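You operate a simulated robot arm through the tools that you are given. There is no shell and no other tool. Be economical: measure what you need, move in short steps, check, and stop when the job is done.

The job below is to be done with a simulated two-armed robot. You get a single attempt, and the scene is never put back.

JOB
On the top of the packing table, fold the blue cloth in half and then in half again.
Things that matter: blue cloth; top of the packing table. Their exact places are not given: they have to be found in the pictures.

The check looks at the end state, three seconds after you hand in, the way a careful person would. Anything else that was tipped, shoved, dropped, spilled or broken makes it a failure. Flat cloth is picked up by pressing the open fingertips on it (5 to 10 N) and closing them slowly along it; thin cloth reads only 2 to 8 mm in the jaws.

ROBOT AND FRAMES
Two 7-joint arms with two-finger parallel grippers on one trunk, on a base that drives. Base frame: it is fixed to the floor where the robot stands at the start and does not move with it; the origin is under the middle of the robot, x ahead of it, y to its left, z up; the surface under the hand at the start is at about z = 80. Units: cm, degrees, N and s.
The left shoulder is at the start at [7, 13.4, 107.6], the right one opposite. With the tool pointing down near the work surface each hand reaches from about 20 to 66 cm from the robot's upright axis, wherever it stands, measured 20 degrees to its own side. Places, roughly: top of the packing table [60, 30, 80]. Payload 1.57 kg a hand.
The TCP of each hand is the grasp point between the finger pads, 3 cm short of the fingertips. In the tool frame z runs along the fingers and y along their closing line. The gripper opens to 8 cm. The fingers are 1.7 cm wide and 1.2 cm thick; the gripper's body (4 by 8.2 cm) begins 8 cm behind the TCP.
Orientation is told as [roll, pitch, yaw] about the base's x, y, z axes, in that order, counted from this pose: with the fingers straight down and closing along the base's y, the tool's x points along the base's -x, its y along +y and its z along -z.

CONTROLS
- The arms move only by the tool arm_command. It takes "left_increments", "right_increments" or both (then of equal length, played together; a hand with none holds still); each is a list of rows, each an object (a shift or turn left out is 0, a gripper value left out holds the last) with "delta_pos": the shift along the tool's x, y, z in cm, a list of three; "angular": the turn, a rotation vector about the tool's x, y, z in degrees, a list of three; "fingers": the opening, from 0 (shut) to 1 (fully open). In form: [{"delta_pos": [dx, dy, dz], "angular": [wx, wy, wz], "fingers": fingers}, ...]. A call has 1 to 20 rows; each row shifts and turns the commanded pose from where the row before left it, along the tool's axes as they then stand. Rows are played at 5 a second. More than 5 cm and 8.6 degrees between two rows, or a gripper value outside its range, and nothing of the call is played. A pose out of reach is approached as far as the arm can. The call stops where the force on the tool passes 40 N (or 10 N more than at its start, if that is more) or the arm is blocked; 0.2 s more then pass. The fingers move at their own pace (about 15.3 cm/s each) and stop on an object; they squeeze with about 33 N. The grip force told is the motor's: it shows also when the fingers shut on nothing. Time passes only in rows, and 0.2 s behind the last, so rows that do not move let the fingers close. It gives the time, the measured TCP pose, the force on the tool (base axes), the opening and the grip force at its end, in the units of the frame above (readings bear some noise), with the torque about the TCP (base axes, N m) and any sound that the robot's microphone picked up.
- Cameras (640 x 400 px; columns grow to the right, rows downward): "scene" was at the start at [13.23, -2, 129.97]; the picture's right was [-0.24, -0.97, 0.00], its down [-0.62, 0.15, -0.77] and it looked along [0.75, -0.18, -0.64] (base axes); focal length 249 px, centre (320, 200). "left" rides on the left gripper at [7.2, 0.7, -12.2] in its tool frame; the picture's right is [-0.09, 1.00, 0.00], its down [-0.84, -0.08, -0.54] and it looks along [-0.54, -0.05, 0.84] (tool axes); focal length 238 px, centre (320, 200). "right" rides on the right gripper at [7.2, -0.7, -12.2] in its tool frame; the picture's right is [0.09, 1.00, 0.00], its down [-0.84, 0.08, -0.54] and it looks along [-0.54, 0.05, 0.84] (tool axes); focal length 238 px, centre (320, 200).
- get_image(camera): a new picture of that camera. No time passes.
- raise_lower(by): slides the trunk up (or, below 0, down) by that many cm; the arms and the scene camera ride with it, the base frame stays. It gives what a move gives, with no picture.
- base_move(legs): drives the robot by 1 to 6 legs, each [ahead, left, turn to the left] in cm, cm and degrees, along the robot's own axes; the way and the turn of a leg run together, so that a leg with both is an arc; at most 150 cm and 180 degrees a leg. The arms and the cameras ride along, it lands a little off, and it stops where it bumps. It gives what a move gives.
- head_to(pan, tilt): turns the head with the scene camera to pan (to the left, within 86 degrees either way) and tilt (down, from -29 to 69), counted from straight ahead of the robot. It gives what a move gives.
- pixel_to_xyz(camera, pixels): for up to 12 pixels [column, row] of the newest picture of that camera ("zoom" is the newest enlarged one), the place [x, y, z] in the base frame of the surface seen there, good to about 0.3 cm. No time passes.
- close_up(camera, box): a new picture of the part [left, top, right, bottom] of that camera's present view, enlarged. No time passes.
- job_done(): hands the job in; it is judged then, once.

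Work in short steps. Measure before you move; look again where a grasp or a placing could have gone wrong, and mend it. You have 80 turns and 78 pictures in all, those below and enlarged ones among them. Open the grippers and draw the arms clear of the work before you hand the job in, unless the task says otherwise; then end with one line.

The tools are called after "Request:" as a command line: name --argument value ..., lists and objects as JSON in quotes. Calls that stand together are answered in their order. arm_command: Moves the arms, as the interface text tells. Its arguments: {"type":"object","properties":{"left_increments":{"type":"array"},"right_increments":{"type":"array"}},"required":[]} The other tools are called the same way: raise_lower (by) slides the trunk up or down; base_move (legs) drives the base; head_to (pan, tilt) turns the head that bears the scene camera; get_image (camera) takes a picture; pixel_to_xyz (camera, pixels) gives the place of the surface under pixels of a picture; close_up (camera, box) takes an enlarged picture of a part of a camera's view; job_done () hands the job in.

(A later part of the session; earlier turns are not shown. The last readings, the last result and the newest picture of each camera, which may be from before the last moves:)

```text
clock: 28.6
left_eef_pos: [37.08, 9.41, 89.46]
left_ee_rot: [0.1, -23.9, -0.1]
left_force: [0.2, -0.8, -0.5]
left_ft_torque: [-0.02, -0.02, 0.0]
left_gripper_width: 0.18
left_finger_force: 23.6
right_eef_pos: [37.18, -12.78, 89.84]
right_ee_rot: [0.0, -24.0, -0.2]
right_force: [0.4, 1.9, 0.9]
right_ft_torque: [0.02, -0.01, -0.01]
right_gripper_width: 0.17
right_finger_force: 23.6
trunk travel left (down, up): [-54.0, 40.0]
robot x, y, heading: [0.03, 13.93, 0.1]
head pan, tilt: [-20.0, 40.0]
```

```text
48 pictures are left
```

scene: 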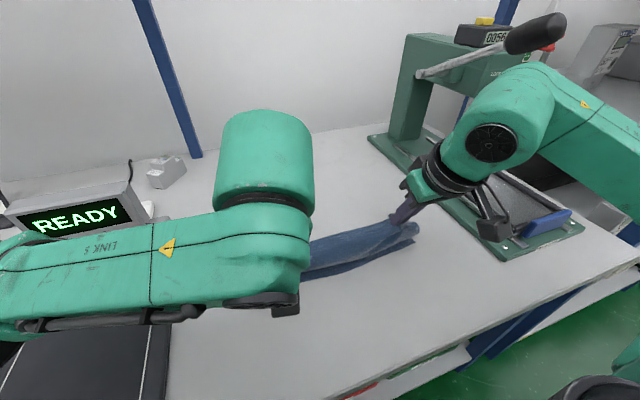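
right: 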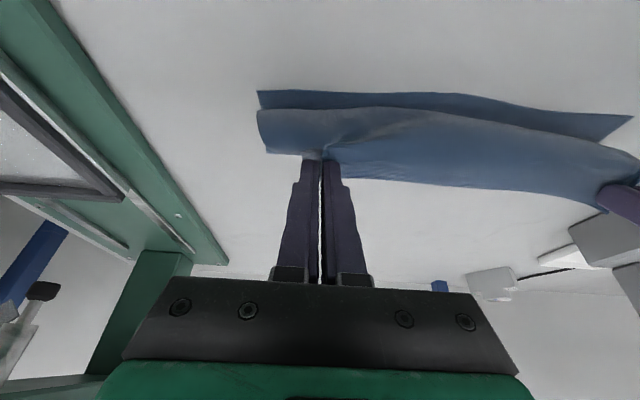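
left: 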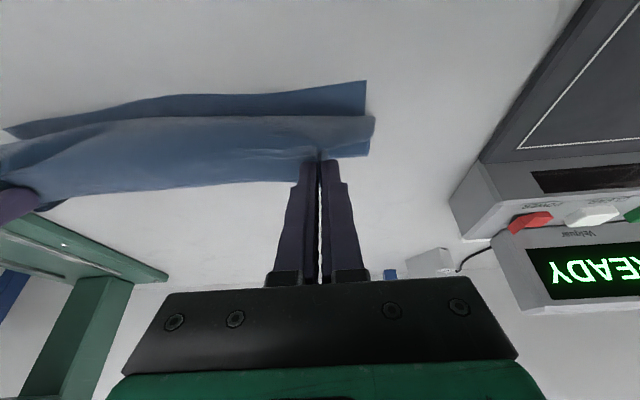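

The sheet leaves the edge toward the robot and bags at x≈35.6. I pull further back, roughly level, so it goes taut from the fold line, tilting 12° more.

Request:
arm_command --left_increments '[{"delta_pos": [0.8, 0, -0.13], "angular": [0, -3, 0]}, {"delta_pos": [0.8, 0, -0.18], "angular": [0, -3, 0]}, {"delta_pos": [0.8, 0, -0.22], "angular": [0, -3, 0]}, {"delta_pos": [0.8, 0, -0.25], "angular": [0, -3, 0]}, {}]' --right_increments '[{"delta_pos": [0.8, 0, -0.13], "angular": [0, -3, 0]}, {"delta_pos": [0.8, 0, -0.18], "angular": [0, -3, 0]}, {"delta_pos": [0.8, 0, -0.22], "angular": [0, -3, 0]}, {"delta_pos": [0.8, 0, -0.25], "angular": [0, -3, 0]}, {}]'

Request:
get_image --camera "left"

Request:
get_image --camera "scene"

```text
clock: 29.8
left_eef_pos: [33.91, 9.22, 88.86]
left_ee_rot: [0.0, -36.1, 0.0]
left_force: [-0.2, -1.6, -0.1]
left_ft_torque: [-0.06, 0.0, -0.02]
left_gripper_width: 0.19
left_finger_force: 23.4
right_eef_pos: [33.86, -12.96, 88.81]
right_ee_rot: [0.1, -35.9, -0.1]
right_force: [0.7, 3.4, -0.5]
right_ft_torque: [0.05, 0.02, 0.04]
right_gripper_width: 0.2
right_finger_force: 23.3
trunk travel left (down, up): [-54.0, 40.0]
robot x, y, heading: [-0.04, 14.05, -0.2]
head pan, tilt: [-20.0, 40.0]
```

```text
47 pictures are left
```

left: 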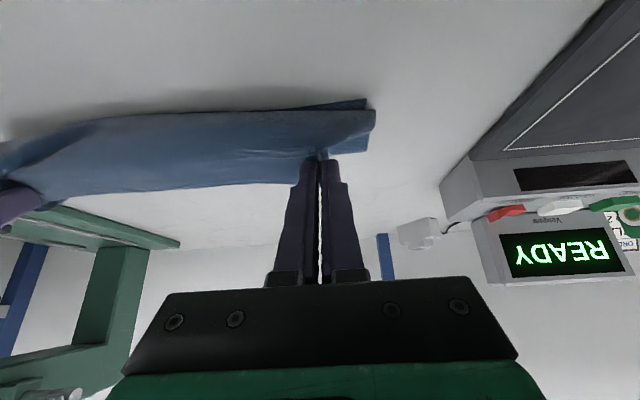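

```text
46 pictures are left
```

scene: 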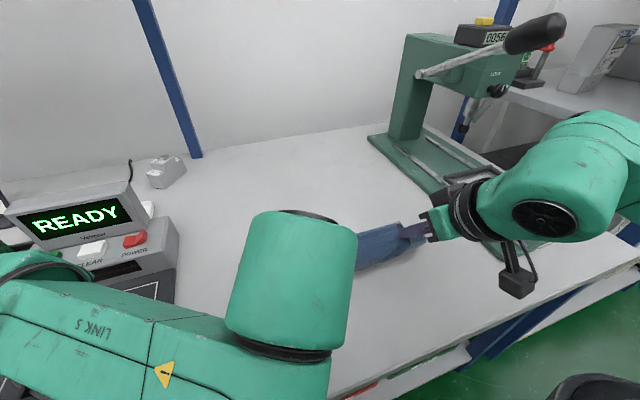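

I measure the cloth again and the left forearm's height over the scanner.

Request:
pixel_to_xyz --camera "left" --pixels '[[366, 102], [374, 115], [368, 145], [350, 150], [200, 113], [200, 125], [200, 150], [200, 180], [320, 152], [300, 130], [40, 140]]'

Request:
pixel_to_xyz --camera "scene" --pixels '[[60, 300], [120, 330], [30, 270], [390, 260], [375, 240], [400, 245], [80, 260]]'

Request:
get_image --camera "right"

```text
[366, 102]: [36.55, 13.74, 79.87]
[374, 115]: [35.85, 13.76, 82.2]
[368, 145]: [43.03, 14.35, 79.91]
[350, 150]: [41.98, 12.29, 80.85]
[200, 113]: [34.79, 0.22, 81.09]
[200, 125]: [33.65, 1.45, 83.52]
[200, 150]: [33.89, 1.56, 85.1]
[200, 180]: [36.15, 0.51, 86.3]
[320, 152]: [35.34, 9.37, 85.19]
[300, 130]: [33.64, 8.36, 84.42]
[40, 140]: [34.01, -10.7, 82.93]
```

```text
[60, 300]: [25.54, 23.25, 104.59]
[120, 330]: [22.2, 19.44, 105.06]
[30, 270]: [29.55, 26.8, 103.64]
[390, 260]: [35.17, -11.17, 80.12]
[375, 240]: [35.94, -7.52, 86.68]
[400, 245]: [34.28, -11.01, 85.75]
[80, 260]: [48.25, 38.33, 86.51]
```

```text
45 pictures are left
```

right: 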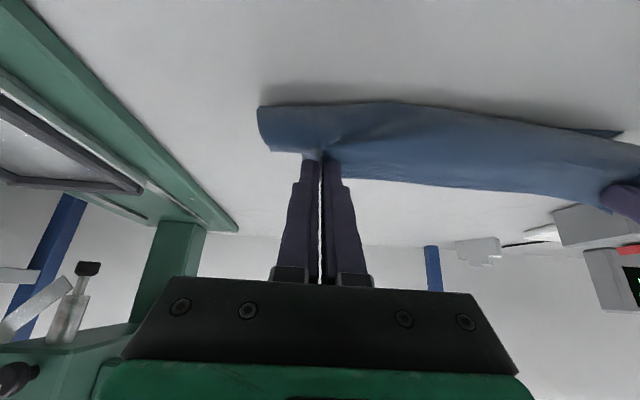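

The fold line slipped to x≈43 with a slack bag in front. With this tilt, the wrists stay well away from the lever, so I can lift the edge high (tips to about (43, 91.5)) to hang the cloth straight, then lay it down along a taut arc.

Request:
arm_command --left_increments '[{"delta_pos": [-1.47, 0, 0]}, {"delta_pos": [-1.47, 0, 0]}, {"delta_pos": [-1.47, 0, 0]}, {"delta_pos": [-1.47, 0, 0]}, {"delta_pos": [-1.47, 0, 0]}, {"delta_pos": [-1.47, 0, 0]}, {}]' --right_increments '[{"delta_pos": [-1.47, 0, 0]}, {"delta_pos": [-1.47, 0, 0]}, {"delta_pos": [-1.47, 0, 0]}, {"delta_pos": [-1.47, 0, 0]}, {"delta_pos": [-1.47, 0, 0]}, {"delta_pos": [-1.47, 0, 0]}, {}]'

Request:
get_image --camera "left"

Request:
get_image --camera "scene"

```text
clock: 31.4
left_eef_pos: [41.1, 9.26, 94.04]
left_ee_rot: [0.1, -36.0, -0.1]
left_force: [-0.5, -1.3, -0.5]
left_ft_torque: [-0.04, -0.02, -0.03]
left_gripper_width: 0.16
left_finger_force: 23.3
right_eef_pos: [41.03, -12.92, 94.21]
right_ee_rot: [0.0, -36.1, -0.1]
right_force: [0.6, -0.3, 0.4]
right_ft_torque: [0.01, -0.02, 0.03]
right_gripper_width: 0.16
right_finger_force: 23.4
trunk travel left (down, up): [-54.0, 40.0]
robot x, y, heading: [0.0, 13.96, 0.0]
head pan, tilt: [-20.0, 40.0]
```

```text
44 pictures are left
```

left: 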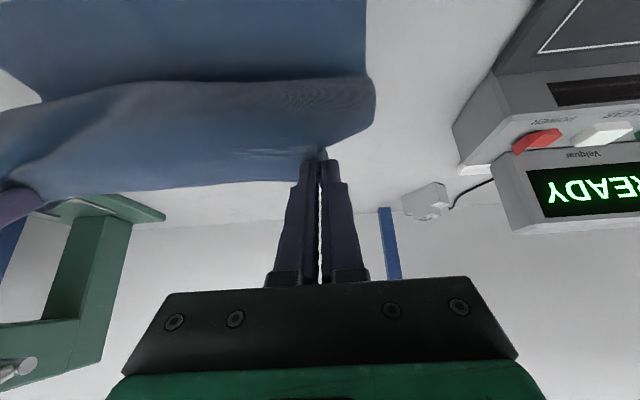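

```text
43 pictures are left
```

scene: 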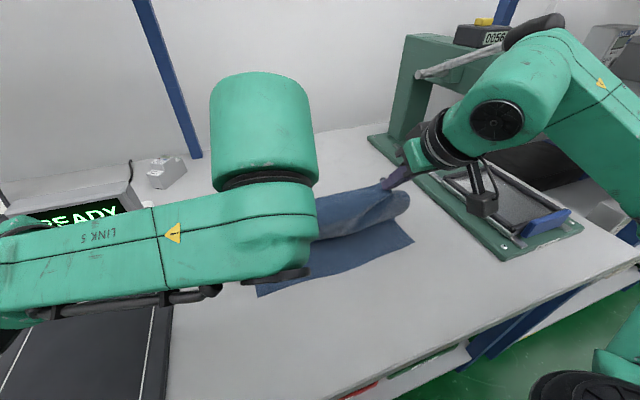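

I measure the sheet profile and the right wrist's distance to the lever.

Request:
pixel_to_xyz --camera "left" --pixels '[[300, 30], [300, 65], [300, 80], [300, 88], [300, 100], [300, 125], [300, 150], [180, 170], [180, 120], [180, 90], [180, 70], [370, 75]]'

Request:
pixel_to_xyz --camera "scene" --pixels '[[530, 25], [545, 45], [560, 50], [515, 60], [600, 90], [575, 35], [400, 205], [405, 240], [370, 215], [360, 240], [340, 270]]'

```text
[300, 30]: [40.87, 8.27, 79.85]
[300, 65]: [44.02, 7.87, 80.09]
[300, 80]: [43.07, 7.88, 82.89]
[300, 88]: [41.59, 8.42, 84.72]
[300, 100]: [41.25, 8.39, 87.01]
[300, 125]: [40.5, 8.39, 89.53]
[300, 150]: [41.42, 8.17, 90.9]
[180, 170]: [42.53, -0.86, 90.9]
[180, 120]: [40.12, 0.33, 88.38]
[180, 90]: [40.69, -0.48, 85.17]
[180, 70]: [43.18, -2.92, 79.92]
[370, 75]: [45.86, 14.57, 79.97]
```

```text
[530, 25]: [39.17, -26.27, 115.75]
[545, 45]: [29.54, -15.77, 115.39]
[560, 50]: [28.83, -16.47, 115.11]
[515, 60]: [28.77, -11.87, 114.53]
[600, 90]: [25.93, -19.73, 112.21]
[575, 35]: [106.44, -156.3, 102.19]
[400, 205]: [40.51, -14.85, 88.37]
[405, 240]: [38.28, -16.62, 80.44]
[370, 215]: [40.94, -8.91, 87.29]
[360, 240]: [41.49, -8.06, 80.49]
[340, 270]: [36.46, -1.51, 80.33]
```

The cloth now hangs cleanly, and the lever is about 10 cm away. The cloth is springy, so I lower almost straight down to keep the fold line near x≈47, then release and smooth the flap toward the robot.

Request:
arm_command --left_increments '[{"delta_pos": [0.65, 0, 1.09]}, {"delta_pos": [0.65, 0, 1.09]}, {"delta_pos": [0.65, 0, 1.09]}, {"delta_pos": [0.65, 0, 1.09]}, {"delta_pos": [0.65, 0, 1.09]}, {"delta_pos": [0.65, 0, 1.09]}, {}]' --right_increments '[{"delta_pos": [0.65, 0, 1.09]}, {"delta_pos": [0.65, 0, 1.09]}, {"delta_pos": [0.65, 0, 1.09]}, {"delta_pos": [0.65, 0, 1.09]}, {"delta_pos": [0.65, 0, 1.09]}, {"delta_pos": [0.65, 0, 1.09]}, {}]'

Request:
get_image --camera "left"

Request:
get_image --camera "right"

```text
clock: 33.0
left_eef_pos: [41.64, 9.3, 86.46]
left_ee_rot: [0.0, -36.0, -0.1]
left_force: [0.5, -1.7, -0.4]
left_ft_torque: [-0.04, 0.0, -0.02]
left_gripper_width: 0.19
left_finger_force: 23.4
right_eef_pos: [41.69, -12.95, 86.55]
right_ee_rot: [0.0, -36.0, -0.1]
right_force: [0.2, 2.5, 0.9]
right_ft_torque: [0.03, 0.01, 0.05]
right_gripper_width: 0.17
right_finger_force: 23.5
trunk travel left (down, up): [-54.0, 40.0]
robot x, y, heading: [0.03, 14.29, 0.1]
head pan, tilt: [-20.0, 40.0]
```

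```text
42 pictures are left
```

left: 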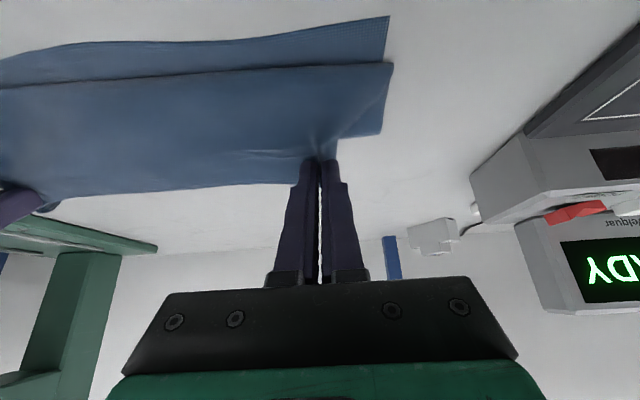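

```text
41 pictures are left
```

right: 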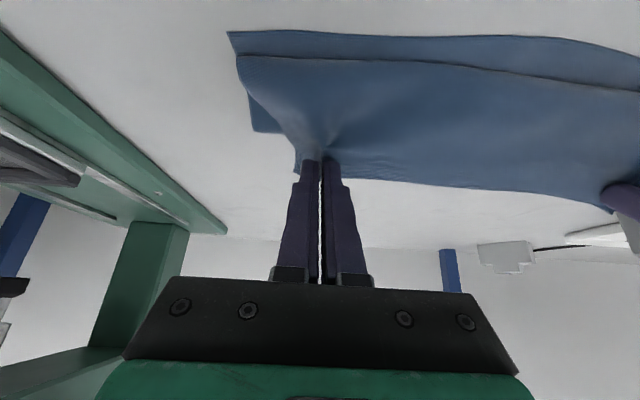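

I measure the profile along a column.

Request:
pixel_to_xyz --camera "left" --pixels '[[200, 45], [200, 68], [200, 74], [200, 80], [200, 95], [200, 115], [200, 140], [200, 165], [200, 182], [385, 70], [380, 125], [350, 135]]'

Request:
pixel_to_xyz --camera "right" --pixels '[[400, 40], [400, 60], [400, 70], [400, 90], [400, 120], [400, 150], [400, 178], [245, 65], [262, 130], [250, 100]]'

```text
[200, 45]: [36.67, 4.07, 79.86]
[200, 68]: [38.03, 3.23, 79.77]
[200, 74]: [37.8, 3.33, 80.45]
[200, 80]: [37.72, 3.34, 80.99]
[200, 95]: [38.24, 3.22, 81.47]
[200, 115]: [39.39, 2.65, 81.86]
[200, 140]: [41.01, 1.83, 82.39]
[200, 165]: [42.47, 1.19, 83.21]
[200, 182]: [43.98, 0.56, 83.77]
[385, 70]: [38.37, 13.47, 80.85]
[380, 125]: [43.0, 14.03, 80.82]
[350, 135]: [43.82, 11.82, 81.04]
```

```text
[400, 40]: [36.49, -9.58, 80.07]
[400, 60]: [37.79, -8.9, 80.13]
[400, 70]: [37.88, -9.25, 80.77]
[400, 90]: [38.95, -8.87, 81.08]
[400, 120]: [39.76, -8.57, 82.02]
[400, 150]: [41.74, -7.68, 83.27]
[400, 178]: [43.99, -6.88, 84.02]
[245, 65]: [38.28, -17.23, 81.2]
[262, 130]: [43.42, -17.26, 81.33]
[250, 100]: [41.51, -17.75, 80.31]
```

The sheet became a Z: the flap lies back on top (edge x≈44, front 37.8, fold ≈45). I undo it by lifting the edge up and forward to (47, 91) so the base re-lays, then lean back about 45° and look before letting it drop toward the robot.

Request:
arm_command --left_increments '[{"delta_pos": [-1.18, 0, -0.62]}, {"delta_pos": [-1.18, 0, -0.62]}, {"delta_pos": [-1.18, 0, -0.62]}, {"delta_pos": [-1.18, 0, -0.62]}, {"delta_pos": [-1.18, 0, -0.62]}, {"delta_pos": [-1.18, 0, -0.62]}, {}]' --right_increments '[{"delta_pos": [-1.18, 0, -0.62]}, {"delta_pos": [-1.18, 0, -0.62]}, {"delta_pos": [-1.18, 0, -0.62]}, {"delta_pos": [-1.18, 0, -0.62]}, {"delta_pos": [-1.18, 0, -0.62]}, {"delta_pos": [-1.18, 0, -0.62]}, {}]'

Request:
get_image --camera "left"

Request:
pixel_to_xyz --camera "left" --pixels '[[200, 20], [200, 40], [200, 60], [200, 80], [200, 95], [200, 115], [200, 140], [200, 165], [300, 60], [300, 90], [300, 120], [365, 70]]'

```text
clock: 34.5
left_eef_pos: [45.12, 9.34, 93.42]
left_ee_rot: [0.0, -36.0, -0.1]
left_force: [-1.0, -1.5, 0.3]
left_ft_torque: [-0.04, -0.02, -0.01]
left_gripper_width: 0.16
left_finger_force: 23.7
right_eef_pos: [45.26, -12.75, 93.71]
right_ee_rot: [0.0, -36.0, 0.0]
right_force: [-0.6, 1.3, 0.2]
right_ft_torque: [0.07, 0.02, 0.01]
right_gripper_width: 0.19
right_finger_force: 23.3
trunk travel left (down, up): [-54.0, 40.0]
robot x, y, heading: [-0.02, 13.88, 0.1]
head pan, tilt: [-20.0, 40.0]
```

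```text
40 pictures are left
```

left: 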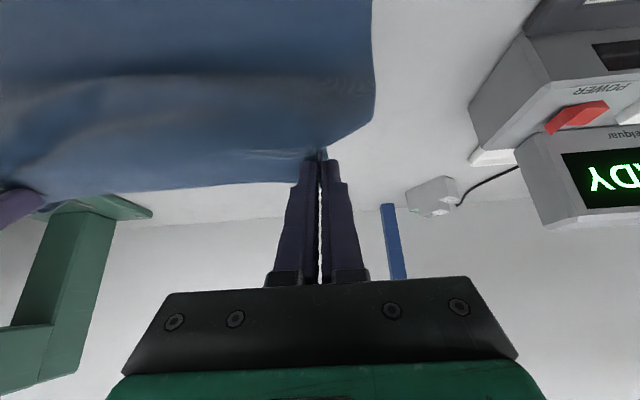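

```text
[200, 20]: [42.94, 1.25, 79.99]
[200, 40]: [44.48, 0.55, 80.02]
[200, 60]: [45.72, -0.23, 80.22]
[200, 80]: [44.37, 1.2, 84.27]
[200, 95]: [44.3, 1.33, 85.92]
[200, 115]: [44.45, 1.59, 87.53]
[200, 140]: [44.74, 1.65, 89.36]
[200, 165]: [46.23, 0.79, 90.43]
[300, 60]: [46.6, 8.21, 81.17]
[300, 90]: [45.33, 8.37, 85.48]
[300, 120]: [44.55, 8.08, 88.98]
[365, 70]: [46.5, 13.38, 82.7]
```

The sheet now stands upright from x≈47. I lean it back toward the robot.

Request:
arm_command --left_increments '[{"delta_pos": [1.24, 0, -0.42]}, {"delta_pos": [1.24, 0, -0.42]}, {"delta_pos": [1.24, 0, -0.42]}, {"delta_pos": [1.24, 0, -0.42]}, {"delta_pos": [1.24, 0, -0.42]}, {"delta_pos": [1.24, 0, -0.42]}, {}]' --right_increments '[{"delta_pos": [1.24, 0, -0.42]}, {"delta_pos": [1.24, 0, -0.42]}, {"delta_pos": [1.24, 0, -0.42]}, {"delta_pos": [1.24, 0, -0.42]}, {"delta_pos": [1.24, 0, -0.42]}, {"delta_pos": [1.24, 0, -0.42]}, {}]'

Request:
get_image --camera "left"

Request:
pixel_to_xyz --camera "left" --pixels '[[200, 20], [200, 40], [200, 60], [200, 80], [200, 95], [200, 115], [200, 140], [200, 165], [300, 60], [300, 90], [300, 120], [365, 70]]'

```text
clock: 36.1
left_eef_pos: [37.85, 9.58, 91.29]
left_ee_rot: [0.0, -36.0, -0.1]
left_force: [0.5, -2.7, -0.7]
left_ft_torque: [-0.09, 0.03, -0.03]
left_gripper_width: 0.2
left_finger_force: 22.6
right_eef_pos: [37.75, -12.82, 91.2]
right_ee_rot: [0.1, -36.0, 0.0]
right_force: [0.4, 3.3, -1.3]
right_ft_torque: [0.01, 0.01, 0.05]
right_gripper_width: 0.17
right_finger_force: 24.0
trunk travel left (down, up): [-54.0, 40.0]
robot x, y, heading: [0.39, 14.0, 0.0]
head pan, tilt: [-20.0, 40.0]
```

```text
39 pictures are left
```

left: 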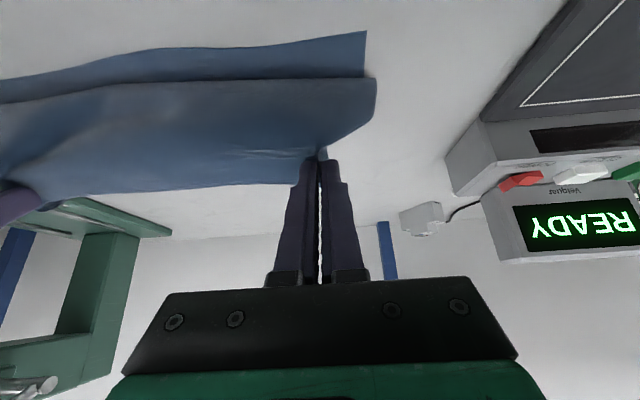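

```text
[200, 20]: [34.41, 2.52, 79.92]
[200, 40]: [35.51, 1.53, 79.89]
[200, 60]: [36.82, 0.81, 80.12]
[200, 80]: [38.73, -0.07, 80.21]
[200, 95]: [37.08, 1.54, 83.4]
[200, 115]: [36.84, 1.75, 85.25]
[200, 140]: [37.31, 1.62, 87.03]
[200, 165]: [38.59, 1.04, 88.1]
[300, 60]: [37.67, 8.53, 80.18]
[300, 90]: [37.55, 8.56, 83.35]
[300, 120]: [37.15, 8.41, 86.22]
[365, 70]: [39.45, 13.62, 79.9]
```

Leaning that far peels the base (fold ≈44.5). I go forward again and lean less, to tip ≈ (42, 88.5), so the fold stays near 47 before dropping it.

Request:
arm_command --left_increments '[{"delta_pos": [-1.24, 0, 0.42]}, {"delta_pos": [-1.24, 0, 0.42]}, {"delta_pos": [-1.24, 0, 0.42]}, {"delta_pos": [-1.24, 0, 0.42]}, {"delta_pos": [-1.24, 0, 0.42]}, {"delta_pos": [-1.24, 0, 0.42]}, {}, {"delta_pos": [1.13, 0, -0.15]}, {"delta_pos": [1.13, 0, -0.15]}, {"delta_pos": [1.13, 0, -0.15]}, {"delta_pos": [1.13, 0, -0.15]}, {"delta_pos": [1.13, 0, -0.15]}, {}]' --right_increments '[{"delta_pos": [-1.24, 0, 0.42]}, {"delta_pos": [-1.24, 0, 0.42]}, {"delta_pos": [-1.24, 0, 0.42]}, {"delta_pos": [-1.24, 0, 0.42]}, {"delta_pos": [-1.24, 0, 0.42]}, {"delta_pos": [-1.24, 0, 0.42]}, {}, {"delta_pos": [1.13, 0, -0.15]}, {"delta_pos": [1.13, 0, -0.15]}, {"delta_pos": [1.13, 0, -0.15]}, {"delta_pos": [1.13, 0, -0.15]}, {"delta_pos": [1.13, 0, -0.15]}, {}]'

Request:
get_image --camera "left"

Request:
pixel_to_xyz --camera "left" --pixels '[[200, 20], [200, 40], [200, 60], [200, 80], [200, 95], [200, 115], [200, 140], [200, 165], [300, 60], [300, 90], [300, 120], [365, 70]]'

```text
clock: 39.0
left_eef_pos: [40.19, 9.19, 90.79]
left_ee_rot: [0.0, -35.9, -0.2]
left_force: [0.1, -1.4, 0.0]
left_ft_torque: [-0.07, 0.03, -0.05]
left_gripper_width: 0.17
left_finger_force: 23.4
right_eef_pos: [40.37, -12.87, 91.0]
right_ee_rot: [0.1, -35.9, -0.1]
right_force: [-1.2, 1.4, 0.0]
right_ft_torque: [0.05, 0.01, 0.05]
right_gripper_width: 0.19
right_finger_force: 23.7
trunk travel left (down, up): [-54.0, 40.0]
robot x, y, heading: [0.13, 13.8, 0.2]
head pan, tilt: [-20.0, 40.0]
```

```text
38 pictures are left
```

left: 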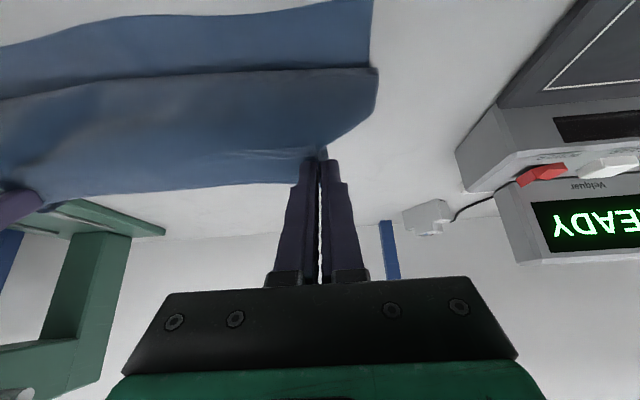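

```text
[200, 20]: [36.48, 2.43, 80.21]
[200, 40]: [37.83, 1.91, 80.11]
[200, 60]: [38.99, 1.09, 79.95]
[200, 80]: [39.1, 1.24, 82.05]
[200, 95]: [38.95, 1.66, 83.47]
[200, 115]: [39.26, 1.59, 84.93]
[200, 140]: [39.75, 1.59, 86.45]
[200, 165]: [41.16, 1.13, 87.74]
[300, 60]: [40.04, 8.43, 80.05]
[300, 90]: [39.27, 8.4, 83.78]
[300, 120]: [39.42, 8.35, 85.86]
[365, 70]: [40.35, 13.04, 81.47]
```

I see the rule: the sheet hangs straight below the fingers, so the hands must come down on a 45° line as they go back. I return upright and then descend diagonally.

Request:
arm_command --left_increments '[{"delta_pos": [-1.2, 0, 0.18]}, {"delta_pos": [-1.2, 0, 0.18]}, {"delta_pos": [-1.2, 0, 0.18]}, {"delta_pos": [-1.2, 0, 0.18]}, {"delta_pos": [-1.2, 0, 0.18]}, {}, {}, {"delta_pos": [1.33, 0, 0.38]}, {"delta_pos": [1.33, 0, 0.38]}, {"delta_pos": [1.33, 0, 0.38]}, {"delta_pos": [1.33, 0, 0.38]}, {"delta_pos": [1.33, 0, 0.38]}, {"delta_pos": [1.33, 0, 0.38]}, {}]' --right_increments '[{"delta_pos": [-1.2, 0, 0.18]}, {"delta_pos": [-1.2, 0, 0.18]}, {"delta_pos": [-1.2, 0, 0.18]}, {"delta_pos": [-1.2, 0, 0.18]}, {"delta_pos": [-1.2, 0, 0.18]}, {}, {}, {"delta_pos": [1.33, 0, 0.38]}, {"delta_pos": [1.33, 0, 0.38]}, {"delta_pos": [1.33, 0, 0.38]}, {"delta_pos": [1.33, 0, 0.38]}, {"delta_pos": [1.33, 0, 0.38]}, {"delta_pos": [1.33, 0, 0.38]}, {}]'

Request:
get_image --camera "left"

Request:
pixel_to_xyz --camera "left" --pixels '[[200, 20], [200, 40], [200, 60], [200, 80], [200, 95], [200, 115], [200, 140], [200, 165], [300, 60], [300, 90], [300, 120], [365, 70]]'

```text
clock: 42.0
left_eef_pos: [40.57, 9.32, 87.24]
left_ee_rot: [0.1, -36.1, -0.1]
left_force: [-0.3, -1.8, -0.5]
left_ft_torque: [-0.01, 0.01, 0.03]
left_gripper_width: 0.21
left_finger_force: 23.7
right_eef_pos: [40.42, -12.9, 87.26]
right_ee_rot: [0.1, -36.0, -0.1]
right_force: [-0.3, 2.2, 0.9]
right_ft_torque: [0.05, -0.02, 0.03]
right_gripper_width: 0.17
right_finger_force: 23.4
trunk travel left (down, up): [-54.0, 40.0]
robot x, y, heading: [-0.25, 14.18, -0.0]
head pan, tilt: [-20.0, 40.0]
```

```text
37 pictures are left
```

left: 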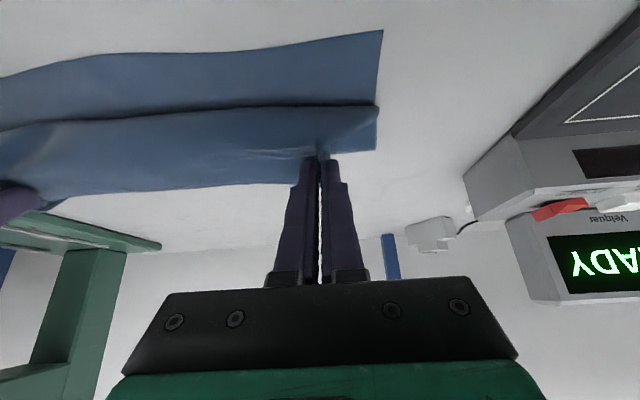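

```text
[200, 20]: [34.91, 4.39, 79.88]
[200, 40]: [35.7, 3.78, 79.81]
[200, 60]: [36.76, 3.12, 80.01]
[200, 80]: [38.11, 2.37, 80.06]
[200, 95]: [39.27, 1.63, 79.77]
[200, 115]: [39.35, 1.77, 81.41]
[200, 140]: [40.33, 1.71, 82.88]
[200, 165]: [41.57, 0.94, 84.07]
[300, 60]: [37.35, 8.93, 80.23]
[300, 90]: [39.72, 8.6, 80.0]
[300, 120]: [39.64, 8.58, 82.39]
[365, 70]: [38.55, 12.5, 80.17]
```

This works much better: fold ≈46.8 with only a 5 cm flap left. I repeat it once, starting 1 cm further forward and lower to put the fold nearer 47.8, and go all the way down.

Request:
arm_command --left_increments '[{"delta_pos": [-1.32, 0, -0.17]}, {"delta_pos": [-1.32, 0, -0.17]}, {"delta_pos": [-1.32, 0, -0.17]}, {"delta_pos": [-1.32, 0, -0.17]}, {"delta_pos": [-1.32, 0, -0.17]}, {"delta_pos": [-1.32, 0, -0.17]}, {}, {}, {"delta_pos": [1.27, 0, 0.3]}, {"delta_pos": [1.27, 0, 0.3]}, {"delta_pos": [1.27, 0, 0.3]}, {"delta_pos": [1.27, 0, 0.3]}, {"delta_pos": [1.27, 0, 0.3]}, {"delta_pos": [1.27, 0, 0.3]}, {"delta_pos": [1.27, 0, 0.3]}, {"delta_pos": [1.27, 0, 0.3]}, {}]' --right_increments '[{"delta_pos": [-1.32, 0, -0.17]}, {"delta_pos": [-1.32, 0, -0.17]}, {"delta_pos": [-1.32, 0, -0.17]}, {"delta_pos": [-1.32, 0, -0.17]}, {"delta_pos": [-1.32, 0, -0.17]}, {"delta_pos": [-1.32, 0, -0.17]}, {}, {}, {"delta_pos": [1.27, 0, 0.3]}, {"delta_pos": [1.27, 0, 0.3]}, {"delta_pos": [1.27, 0, 0.3]}, {"delta_pos": [1.27, 0, 0.3]}, {"delta_pos": [1.27, 0, 0.3]}, {"delta_pos": [1.27, 0, 0.3]}, {"delta_pos": [1.27, 0, 0.3]}, {"delta_pos": [1.27, 0, 0.3]}, {}]'

Request:
get_image --camera "left"

Request:
pixel_to_xyz --camera "left" --pixels '[[200, 20], [200, 40], [200, 60], [200, 80], [200, 95], [200, 115], [200, 140], [200, 165], [300, 60], [300, 90], [300, 120], [365, 70]]'

Request:
get_image --camera "right"

```text
clock: 45.5
left_eef_pos: [39.63, 9.51, 84.73]
left_ee_rot: [0.0, -36.0, -0.1]
left_force: [1.1, -2.7, 0.0]
left_ft_torque: [-0.08, 0.02, -0.04]
left_gripper_width: 0.19
left_finger_force: 23.4
right_eef_pos: [39.67, -12.87, 84.9]
right_ee_rot: [0.1, -36.0, -0.2]
right_force: [0.5, 2.8, -0.6]
right_ft_torque: [0.09, 0.02, 0.03]
right_gripper_width: 0.19
right_finger_force: 23.2
trunk travel left (down, up): [-54.0, 40.0]
robot x, y, heading: [-0.26, 14.03, 0.3]
head pan, tilt: [-20.0, 40.0]
```

```text
36 pictures are left
```

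left: 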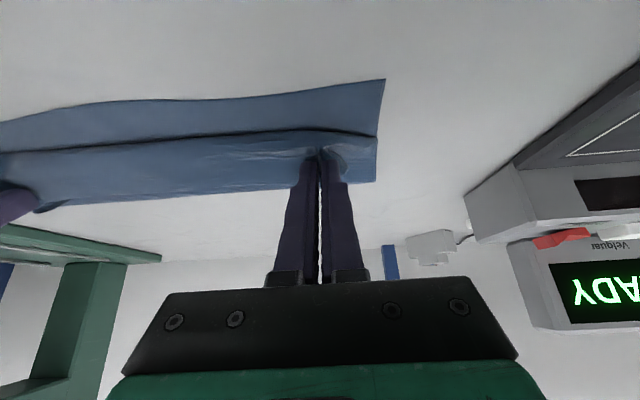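

```text
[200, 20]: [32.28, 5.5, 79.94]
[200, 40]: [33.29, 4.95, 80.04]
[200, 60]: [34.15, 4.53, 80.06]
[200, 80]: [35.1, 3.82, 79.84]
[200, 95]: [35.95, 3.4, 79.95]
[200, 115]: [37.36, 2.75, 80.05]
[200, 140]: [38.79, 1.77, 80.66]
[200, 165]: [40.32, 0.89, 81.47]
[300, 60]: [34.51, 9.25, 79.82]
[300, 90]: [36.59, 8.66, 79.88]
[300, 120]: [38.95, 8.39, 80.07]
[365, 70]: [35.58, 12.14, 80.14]
```

```text
35 pictures are left
```

right: 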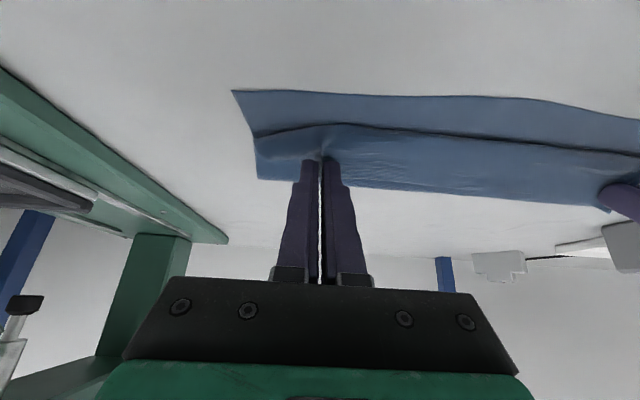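

Now the top layer lies to x≈38.4 with only a ~3.7 cm flap turned back (fold ≈47). I pull the held edge low and slowly toward the robot to roll that flap open.

Request:
arm_command --left_increments '[{"delta_pos": [0.6, 0, -0.35]}, {"delta_pos": [0.6, 0, -0.35]}, {"delta_pos": [0.6, 0, -0.35]}, {"delta_pos": [0.6, 0, -0.35]}, {"delta_pos": [0.6, 0, -0.35]}, {}]' --right_increments '[{"delta_pos": [0.6, 0, -0.35]}, {"delta_pos": [0.6, 0, -0.35]}, {"delta_pos": [0.6, 0, -0.35]}, {"delta_pos": [0.6, 0, -0.35]}, {"delta_pos": [0.6, 0, -0.35]}, {}]'

Request:
get_image --camera "left"

Request:
pixel_to_xyz --camera "left" --pixels '[[200, 80], [200, 95], [200, 105], [200, 115], [200, 128], [200, 140], [200, 165], [200, 180], [380, 125], [378, 175]]'

Request:
get_image --camera "scene"

```text
clock: 47.0
left_eef_pos: [36.05, 9.5, 84.37]
left_ee_rot: [0.0, -36.0, -0.2]
left_force: [0.6, -3.0, -1.1]
left_ft_torque: [-0.04, 0.02, -0.06]
left_gripper_width: 0.19
left_finger_force: 23.5
right_eef_pos: [36.05, -12.99, 84.48]
right_ee_rot: [0.1, -36.0, -0.1]
right_force: [0.5, 3.4, 0.6]
right_ft_torque: [0.06, 0.01, 0.04]
right_gripper_width: 0.17
right_finger_force: 23.9
trunk travel left (down, up): [-54.0, 40.0]
robot x, y, heading: [0.33, 14.21, 0.1]
head pan, tilt: [-20.0, 40.0]
```

```text
34 pictures are left
```

left: 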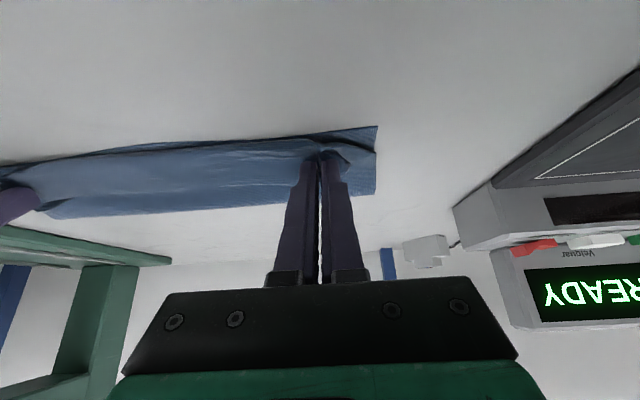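

```text
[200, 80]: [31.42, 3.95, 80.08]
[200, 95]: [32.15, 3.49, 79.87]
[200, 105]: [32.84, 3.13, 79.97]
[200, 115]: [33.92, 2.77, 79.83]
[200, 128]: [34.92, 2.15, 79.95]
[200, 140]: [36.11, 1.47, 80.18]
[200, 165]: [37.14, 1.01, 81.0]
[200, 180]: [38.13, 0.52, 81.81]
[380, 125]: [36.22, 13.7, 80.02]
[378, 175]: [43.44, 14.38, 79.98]
```

```text
33 pictures are left
```

scene: 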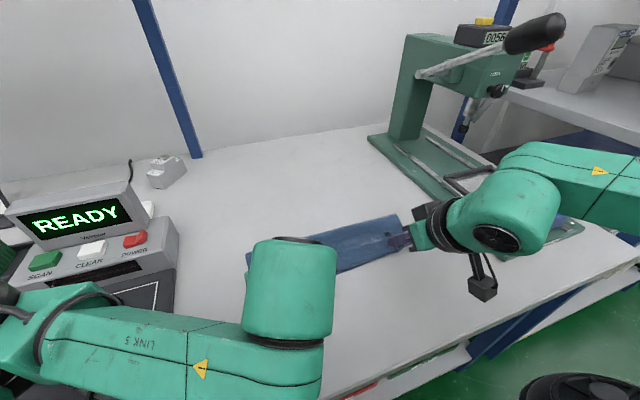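

I measure where the fold line is now from the scene picture.

Request:
pixel_to_xyz --camera "scene" --pixels '[[250, 256], [345, 229], [370, 222], [394, 217], [397, 240], [370, 245], [350, 265], [247, 268], [360, 232], [340, 250]]'

Request:
close_up --camera "scene" --box '[230, 190, 430, 310]'

```text
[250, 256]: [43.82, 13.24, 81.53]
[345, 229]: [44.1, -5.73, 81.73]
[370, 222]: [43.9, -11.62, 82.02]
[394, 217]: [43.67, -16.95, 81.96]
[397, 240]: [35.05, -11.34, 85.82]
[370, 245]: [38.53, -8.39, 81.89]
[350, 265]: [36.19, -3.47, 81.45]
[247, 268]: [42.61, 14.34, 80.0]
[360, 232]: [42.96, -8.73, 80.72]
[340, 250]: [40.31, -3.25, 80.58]
```

```text
3.20 times, centred on (330, 250) of scene
```

zoom: 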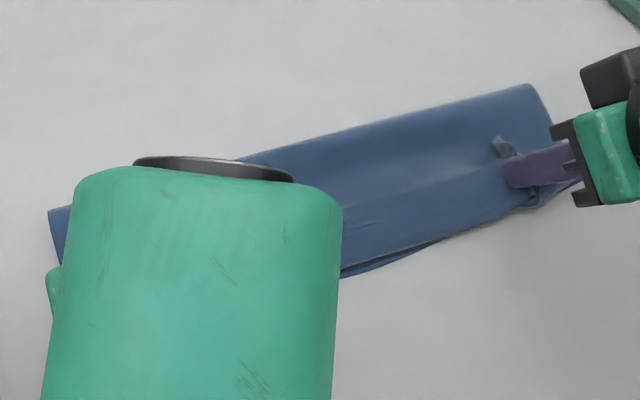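

The fold line is at 44.5 now: pulling slid it. Better to keep the fold at ~47.5 and leave the flap standing, then release and push the flap over by hand. I go upright again and descend to a short flap.

Request:
arm_command --left_increments '[{"delta_pos": [-1.49, 0, 0.03]}, {"delta_pos": [-1.49, 0, 0.03]}, {"delta_pos": [-1.49, 0, 0.03]}, {"delta_pos": [-1.49, 0, 0.03]}, {"delta_pos": [-1.49, 0, 0.03]}, {"delta_pos": [-1.49, 0, 0.03]}, {"delta_pos": [-1.49, 0, 0.03]}, {"delta_pos": [-1.49, 0, 0.03]}, {"delta_pos": [-1.49, 0, 0.03]}, {}, {}, {"delta_pos": [1.21, 0, 0.21]}, {"delta_pos": [1.21, 0, 0.21]}, {"delta_pos": [1.21, 0, 0.21]}, {"delta_pos": [1.21, 0, 0.21]}, {"delta_pos": [1.21, 0, 0.21]}, {"delta_pos": [1.21, 0, 0.21]}, {"delta_pos": [1.21, 0, 0.21]}, {}]' --right_increments '[{"delta_pos": [-1.49, 0, 0.03]}, {"delta_pos": [-1.49, 0, 0.03]}, {"delta_pos": [-1.49, 0, 0.03]}, {"delta_pos": [-1.49, 0, 0.03]}, {"delta_pos": [-1.49, 0, 0.03]}, {"delta_pos": [-1.49, 0, 0.03]}, {"delta_pos": [-1.49, 0, 0.03]}, {"delta_pos": [-1.49, 0, 0.03]}, {"delta_pos": [-1.49, 0, 0.03]}, {}, {}, {"delta_pos": [1.21, 0, 0.21]}, {"delta_pos": [1.21, 0, 0.21]}, {"delta_pos": [1.21, 0, 0.21]}, {"delta_pos": [1.21, 0, 0.21]}, {"delta_pos": [1.21, 0, 0.21]}, {"delta_pos": [1.21, 0, 0.21]}, {"delta_pos": [1.21, 0, 0.21]}, {}]'

Request:
close_up --camera "scene" --box '[230, 180, 430, 310]'

```text
clock: 51.0
left_eef_pos: [41.06, 9.48, 85.74]
left_ee_rot: [0.1, -36.0, 0.0]
left_force: [-0.1, -1.8, -0.9]
left_ft_torque: [-0.06, -0.02, -0.05]
left_gripper_width: 0.18
left_finger_force: 23.1
right_eef_pos: [41.05, -12.75, 85.9]
right_ee_rot: [0.1, -36.0, -0.2]
right_force: [-0.7, 2.4, 0.5]
right_ft_torque: [0.02, 0.0, 0.05]
right_gripper_width: 0.16
right_finger_force: 23.4
trunk travel left (down, up): [-54.0, 40.0]
robot x, y, heading: [0.19, 14.06, -0.3]
head pan, tilt: [-20.0, 40.0]
```

```text
3.08 times, centred on (330, 245) of scene
```

zoom: 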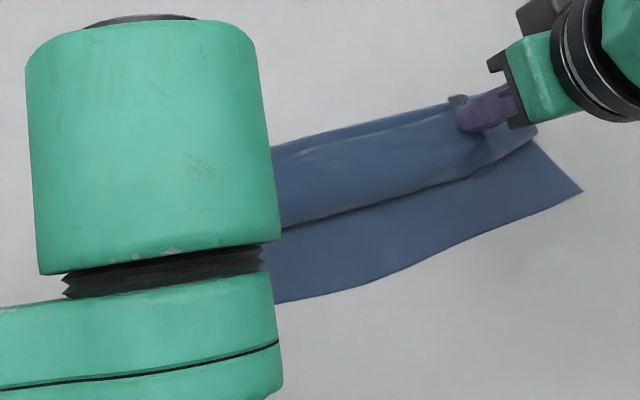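

I release both corners and back off along the fingers.

Request:
arm_command --left_increments '[{"fingers": 0.3}, {}, {"delta_pos": [-0.5, 0, -0.3]}, {"delta_pos": [0, 0, -2]}, {"delta_pos": [0, 0, -3]}, {"delta_pos": [0, 0, -3]}, {}]' --right_increments '[{"fingers": 0.3}, {}, {"delta_pos": [-0.5, 0, -0.3]}, {"delta_pos": [0, 0, -2]}, {"delta_pos": [0, 0, -3]}, {"delta_pos": [0, 0, -3]}, {}]'

Request:
get_image --camera "left"

Request:
get_image --camera "right"

```text
clock: 52.5
left_eef_pos: [36.62, 9.43, 92.81]
left_ee_rot: [0.0, -36.0, -0.2]
left_force: [-0.1, 0.4, -0.6]
left_ft_torque: [0.0, 0.03, -0.03]
left_gripper_width: 2.42
left_finger_force: 0.1
right_eef_pos: [36.54, -12.9, 92.94]
right_ee_rot: [-0.1, -35.9, -0.1]
right_force: [0.3, 0.6, -0.3]
right_ft_torque: [0.02, -0.02, -0.02]
right_gripper_width: 2.4
right_finger_force: 0.0
trunk travel left (down, up): [-54.0, 40.0]
robot x, y, heading: [0.04, 14.03, -0.0]
head pan, tilt: [-20.0, 40.0]
```

```text
30 pictures are left
```

left: 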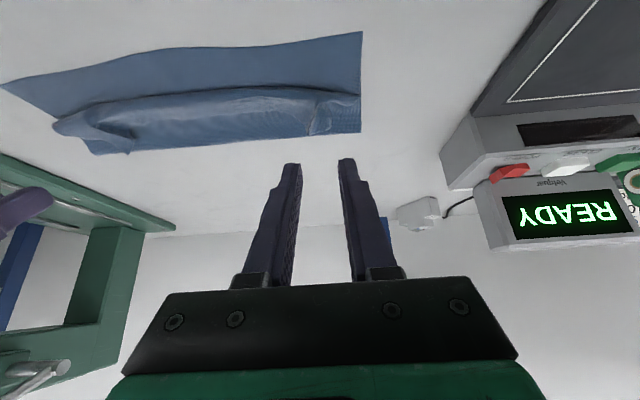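

```text
29 pictures are left
```

right: 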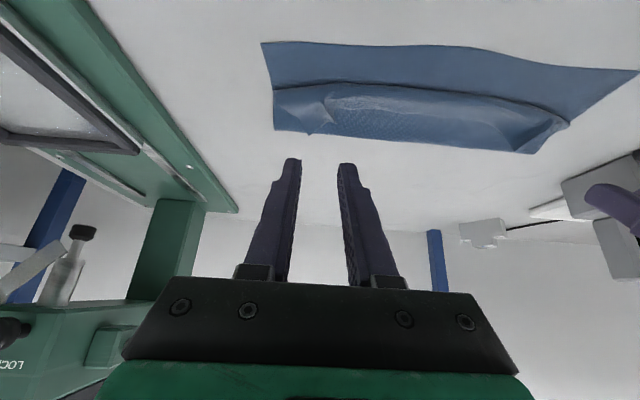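

The cloth is free with its flap turned back. I take a close look and measure.

Request:
close_up --camera "right" --box '[240, 20, 640, 170]'

Request:
pixel_to_xyz --camera "right" --pixels '[[265, 45], [275, 90], [278, 128], [310, 130], [320, 100], [420, 52], [420, 88], [420, 95], [420, 115], [420, 138], [560, 125], [525, 150]]'

Request:
close_up --camera "scene" --box '[200, 180, 440, 320]'

```text
1.60 times, centred on (440, 95) of right
```

zoom: 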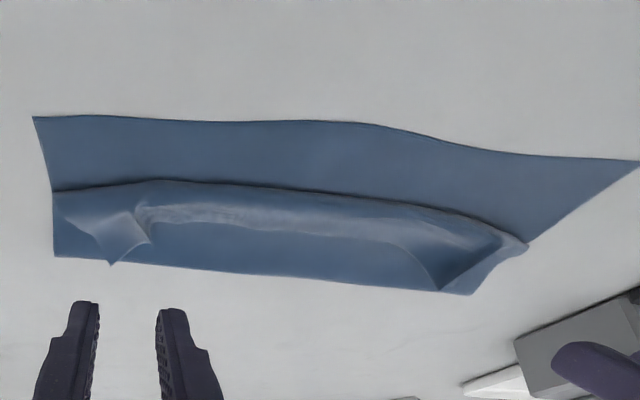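

```text
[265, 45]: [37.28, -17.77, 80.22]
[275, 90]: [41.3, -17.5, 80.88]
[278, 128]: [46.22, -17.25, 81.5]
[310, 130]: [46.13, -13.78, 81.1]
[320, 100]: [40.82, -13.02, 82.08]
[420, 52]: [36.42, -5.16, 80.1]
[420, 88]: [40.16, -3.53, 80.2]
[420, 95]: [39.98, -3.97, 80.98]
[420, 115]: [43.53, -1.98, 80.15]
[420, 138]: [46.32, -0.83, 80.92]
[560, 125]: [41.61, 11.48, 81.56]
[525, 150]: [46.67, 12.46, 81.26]
```

```text
2.67 times, centred on (320, 250) of scene
```

zoom: 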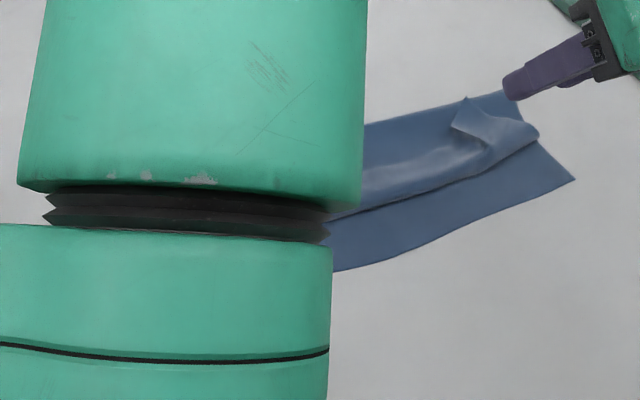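

The fold line is at x≈46.6, straight. The middle of the flap has mostly sprung open, but the corners are still turned back (the right one at (46,−13.8)). I'll iron the flaps toward the robot by pressing the vertical fingertips on the flap's top strand and dragging −x; pressing also pins the layers below. First I bring both tools lower and vertical.

Request:
arm_command --left_increments '[{"delta_pos": [0.98, 0, 1.35]}, {"delta_pos": [0.98, 0, 1.35]}, {"delta_pos": [0.98, 0, 1.35]}, {"angular": [0, 6, 0]}, {"angular": [0, 6, 0]}, {"angular": [0, 6, 0]}, {"angular": [0, 6, 0]}, {"angular": [0, 6, 0]}, {"angular": [0, 6, 0]}, {}]' --right_increments '[{"delta_pos": [0.98, 0, 1.35]}, {"delta_pos": [0.98, 0, 1.35]}, {"delta_pos": [0.98, 0, 1.35]}, {"angular": [0, 6, 0]}, {"angular": [0, 6, 0]}, {"angular": [0, 6, 0]}, {"angular": [0, 6, 0]}, {"angular": [0, 6, 0]}, {"angular": [0, 6, 0]}, {}]'

Request:
get_image --camera "scene"

```text
clock: 54.8
left_eef_pos: [36.63, 9.44, 87.94]
left_ee_rot: [0.1, 0.0, -0.2]
left_force: [-0.3, 0.0, -0.2]
left_ft_torque: [0.0, 0.02, 0.01]
left_gripper_width: 2.39
left_finger_force: 0.1
right_eef_pos: [36.56, -12.97, 87.98]
right_ee_rot: [0.0, 0.1, 0.0]
right_force: [-0.3, -0.6, -0.1]
right_ft_torque: [-0.01, -0.04, -0.01]
right_gripper_width: 2.4
right_finger_force: 0.0
trunk travel left (down, up): [-54.0, 40.0]
robot x, y, heading: [0.04, 13.89, -0.0]
head pan, tilt: [-20.0, 40.0]
```

```text
26 pictures are left
```

scene: 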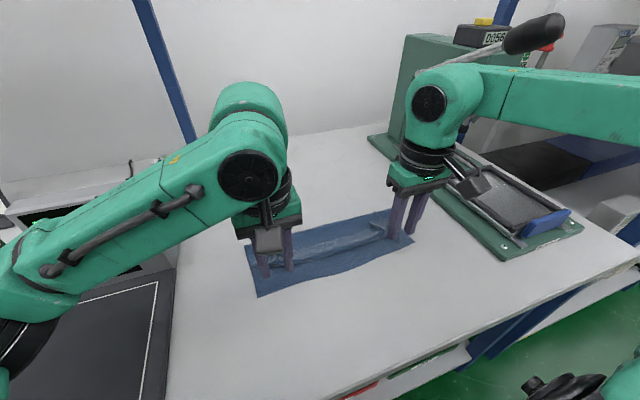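

Clear of the lever. I move both hands over the turned-back corners and lower them to near contact.

Request:
arm_command --left_increments '[{"delta_pos": [-2, 0.3, 0]}, {"delta_pos": [-2, 0.3, 0]}, {"delta_pos": [-2, 0.3, 0]}, {"delta_pos": [-2, 0, 0]}, {"delta_pos": [0, 0, 1.5]}, {"delta_pos": [0, 0, 1.5]}, {}]' --right_increments '[{"delta_pos": [-2, -0.1, 0]}, {"delta_pos": [-2, -0.1, 0]}, {"delta_pos": [-2, 0, 0]}, {"delta_pos": [-2, 0, 0]}, {"delta_pos": [0, 0, 1.5]}, {"delta_pos": [0, 0, 1.5]}, {}]'

Request:
get_image --camera "right"

Request:
get_image --camera "left"

```text
clock: 56.4
left_eef_pos: [44.49, 10.25, 84.78]
left_ee_rot: [0.0, 0.0, 0.0]
left_force: [-0.2, -0.4, -0.3]
left_ft_torque: [0.03, 0.02, 0.03]
left_gripper_width: 2.41
left_finger_force: 0.0
right_eef_pos: [44.53, -13.11, 85.06]
right_ee_rot: [0.0, 0.0, -0.1]
right_force: [-0.8, -0.1, 0.1]
right_ft_torque: [0.02, 0.02, -0.04]
right_gripper_width: 2.4
right_finger_force: 0.1
trunk travel left (down, up): [-54.0, 40.0]
robot x, y, heading: [0.01, 14.01, 0.0]
head pan, tilt: [-20.0, 40.0]
```

```text
25 pictures are left
```

right: 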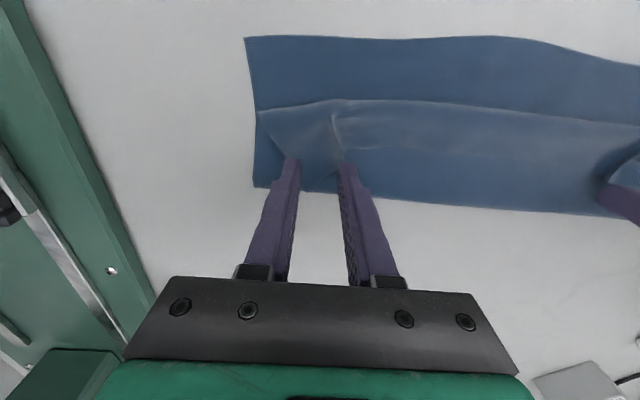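

```text
24 pictures are left
```

left: 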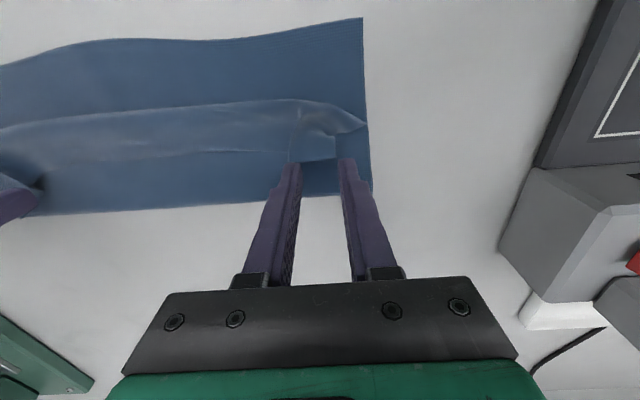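

The right fingers are over the flap; the left flap ends just at the fingertips, so I shift the left hand 1.3 cm toward me. Then I lower to contact.

Request:
arm_command --left_increments '[{"delta_pos": [1.3, -0.2, 0]}, {"delta_pos": [0, 0, 0.6]}, {"delta_pos": [0, 0, 0.3]}, {}]' --right_increments '[{"delta_pos": [0.6, 0, 0]}, {"delta_pos": [0, 0, 0.7]}, {"delta_pos": [0, 0, 0.5]}, {}]'

Request:
arm_command --left_increments '[{"delta_pos": [0, 0, 0.3]}, {}]' --right_increments '[{"delta_pos": [0, 0, 0.3]}, {}]'

```text
clock: 57.4
left_eef_pos: [43.1, 10.08, 83.9]
left_ee_rot: [0.0, 0.0, -0.1]
left_force: [-0.9, 0.3, -0.1]
left_ft_torque: [0.0, -0.01, 0.0]
left_gripper_width: 2.41
left_finger_force: 0.1
right_eef_pos: [44.03, -13.08, 83.88]
right_ee_rot: [0.0, 0.0, -0.1]
right_force: [0.4, 0.1, 0.2]
right_ft_torque: [-0.03, -0.03, -0.03]
right_gripper_width: 2.42
right_finger_force: 0.0
trunk travel left (down, up): [-54.0, 40.0]
robot x, y, heading: [-0.12, 14.05, -0.0]
head pan, tilt: [-20.0, 40.0]
```

```text
clock: 58.0
left_eef_pos: [43.23, 10.1, 83.58]
left_ee_rot: [-0.1, 0.1, -0.1]
left_force: [-0.4, -0.3, -0.5]
left_ft_torque: [0.01, 0.02, -0.01]
left_gripper_width: 2.41
left_finger_force: 0.0
right_eef_pos: [43.98, -13.23, 83.6]
right_ee_rot: [0.0, 0.0, -0.1]
right_force: [0.5, -0.4, -0.8]
right_ft_torque: [-0.03, 0.01, -0.01]
right_gripper_width: 2.41
right_finger_force: 0.0
trunk travel left (down, up): [-54.0, 40.0]
robot x, y, heading: [-0.49, 14.2, -0.0]
head pan, tilt: [-20.0, 40.0]
```

Request:
arm_command --left_increments '[{"delta_pos": [0, 0, 0.2]}, {}]' --right_increments '[{"delta_pos": [0, 0, 0.2]}, {}]'

Request:
arm_command --left_increments '[{"delta_pos": [0, 0, 0.12]}, {}]' --right_increments '[{"delta_pos": [0, 0, 0.12]}, {}]'

```text
clock: 58.5
left_eef_pos: [43.35, 10.08, 83.49]
left_ee_rot: [0.0, 0.0, -0.1]
left_force: [-0.6, -0.1, 0.5]
left_ft_torque: [0.0, 0.03, 0.03]
left_gripper_width: 2.41
left_finger_force: 0.1
right_eef_pos: [43.88, -13.13, 83.39]
right_ee_rot: [0.1, -0.1, -0.1]
right_force: [0.5, -0.4, 0.4]
right_ft_torque: [0.03, 0.0, 0.0]
right_gripper_width: 2.44
right_finger_force: 0.0
trunk travel left (down, up): [-54.0, 40.0]
robot x, y, heading: [-0.17, 14.09, -0.2]
head pan, tilt: [-20.0, 40.0]
```

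```text
clock: 59.1
left_eef_pos: [43.23, 10.15, 83.31]
left_ee_rot: [0.1, 0.0, -0.1]
left_force: [0.4, -0.1, 0.1]
left_ft_torque: [0.0, 0.01, 0.03]
left_gripper_width: 2.39
left_finger_force: 0.0
right_eef_pos: [43.94, -13.12, 83.3]
right_ee_rot: [0.0, -0.1, -0.1]
right_force: [0.1, -0.3, 2.7]
right_ft_torque: [0.04, 0.04, -0.01]
right_gripper_width: 2.41
right_finger_force: 0.1
trunk travel left (down, up): [-54.0, 40.0]
robot x, y, heading: [-0.09, 13.46, 0.0]
head pan, tilt: [-20.0, 40.0]
```

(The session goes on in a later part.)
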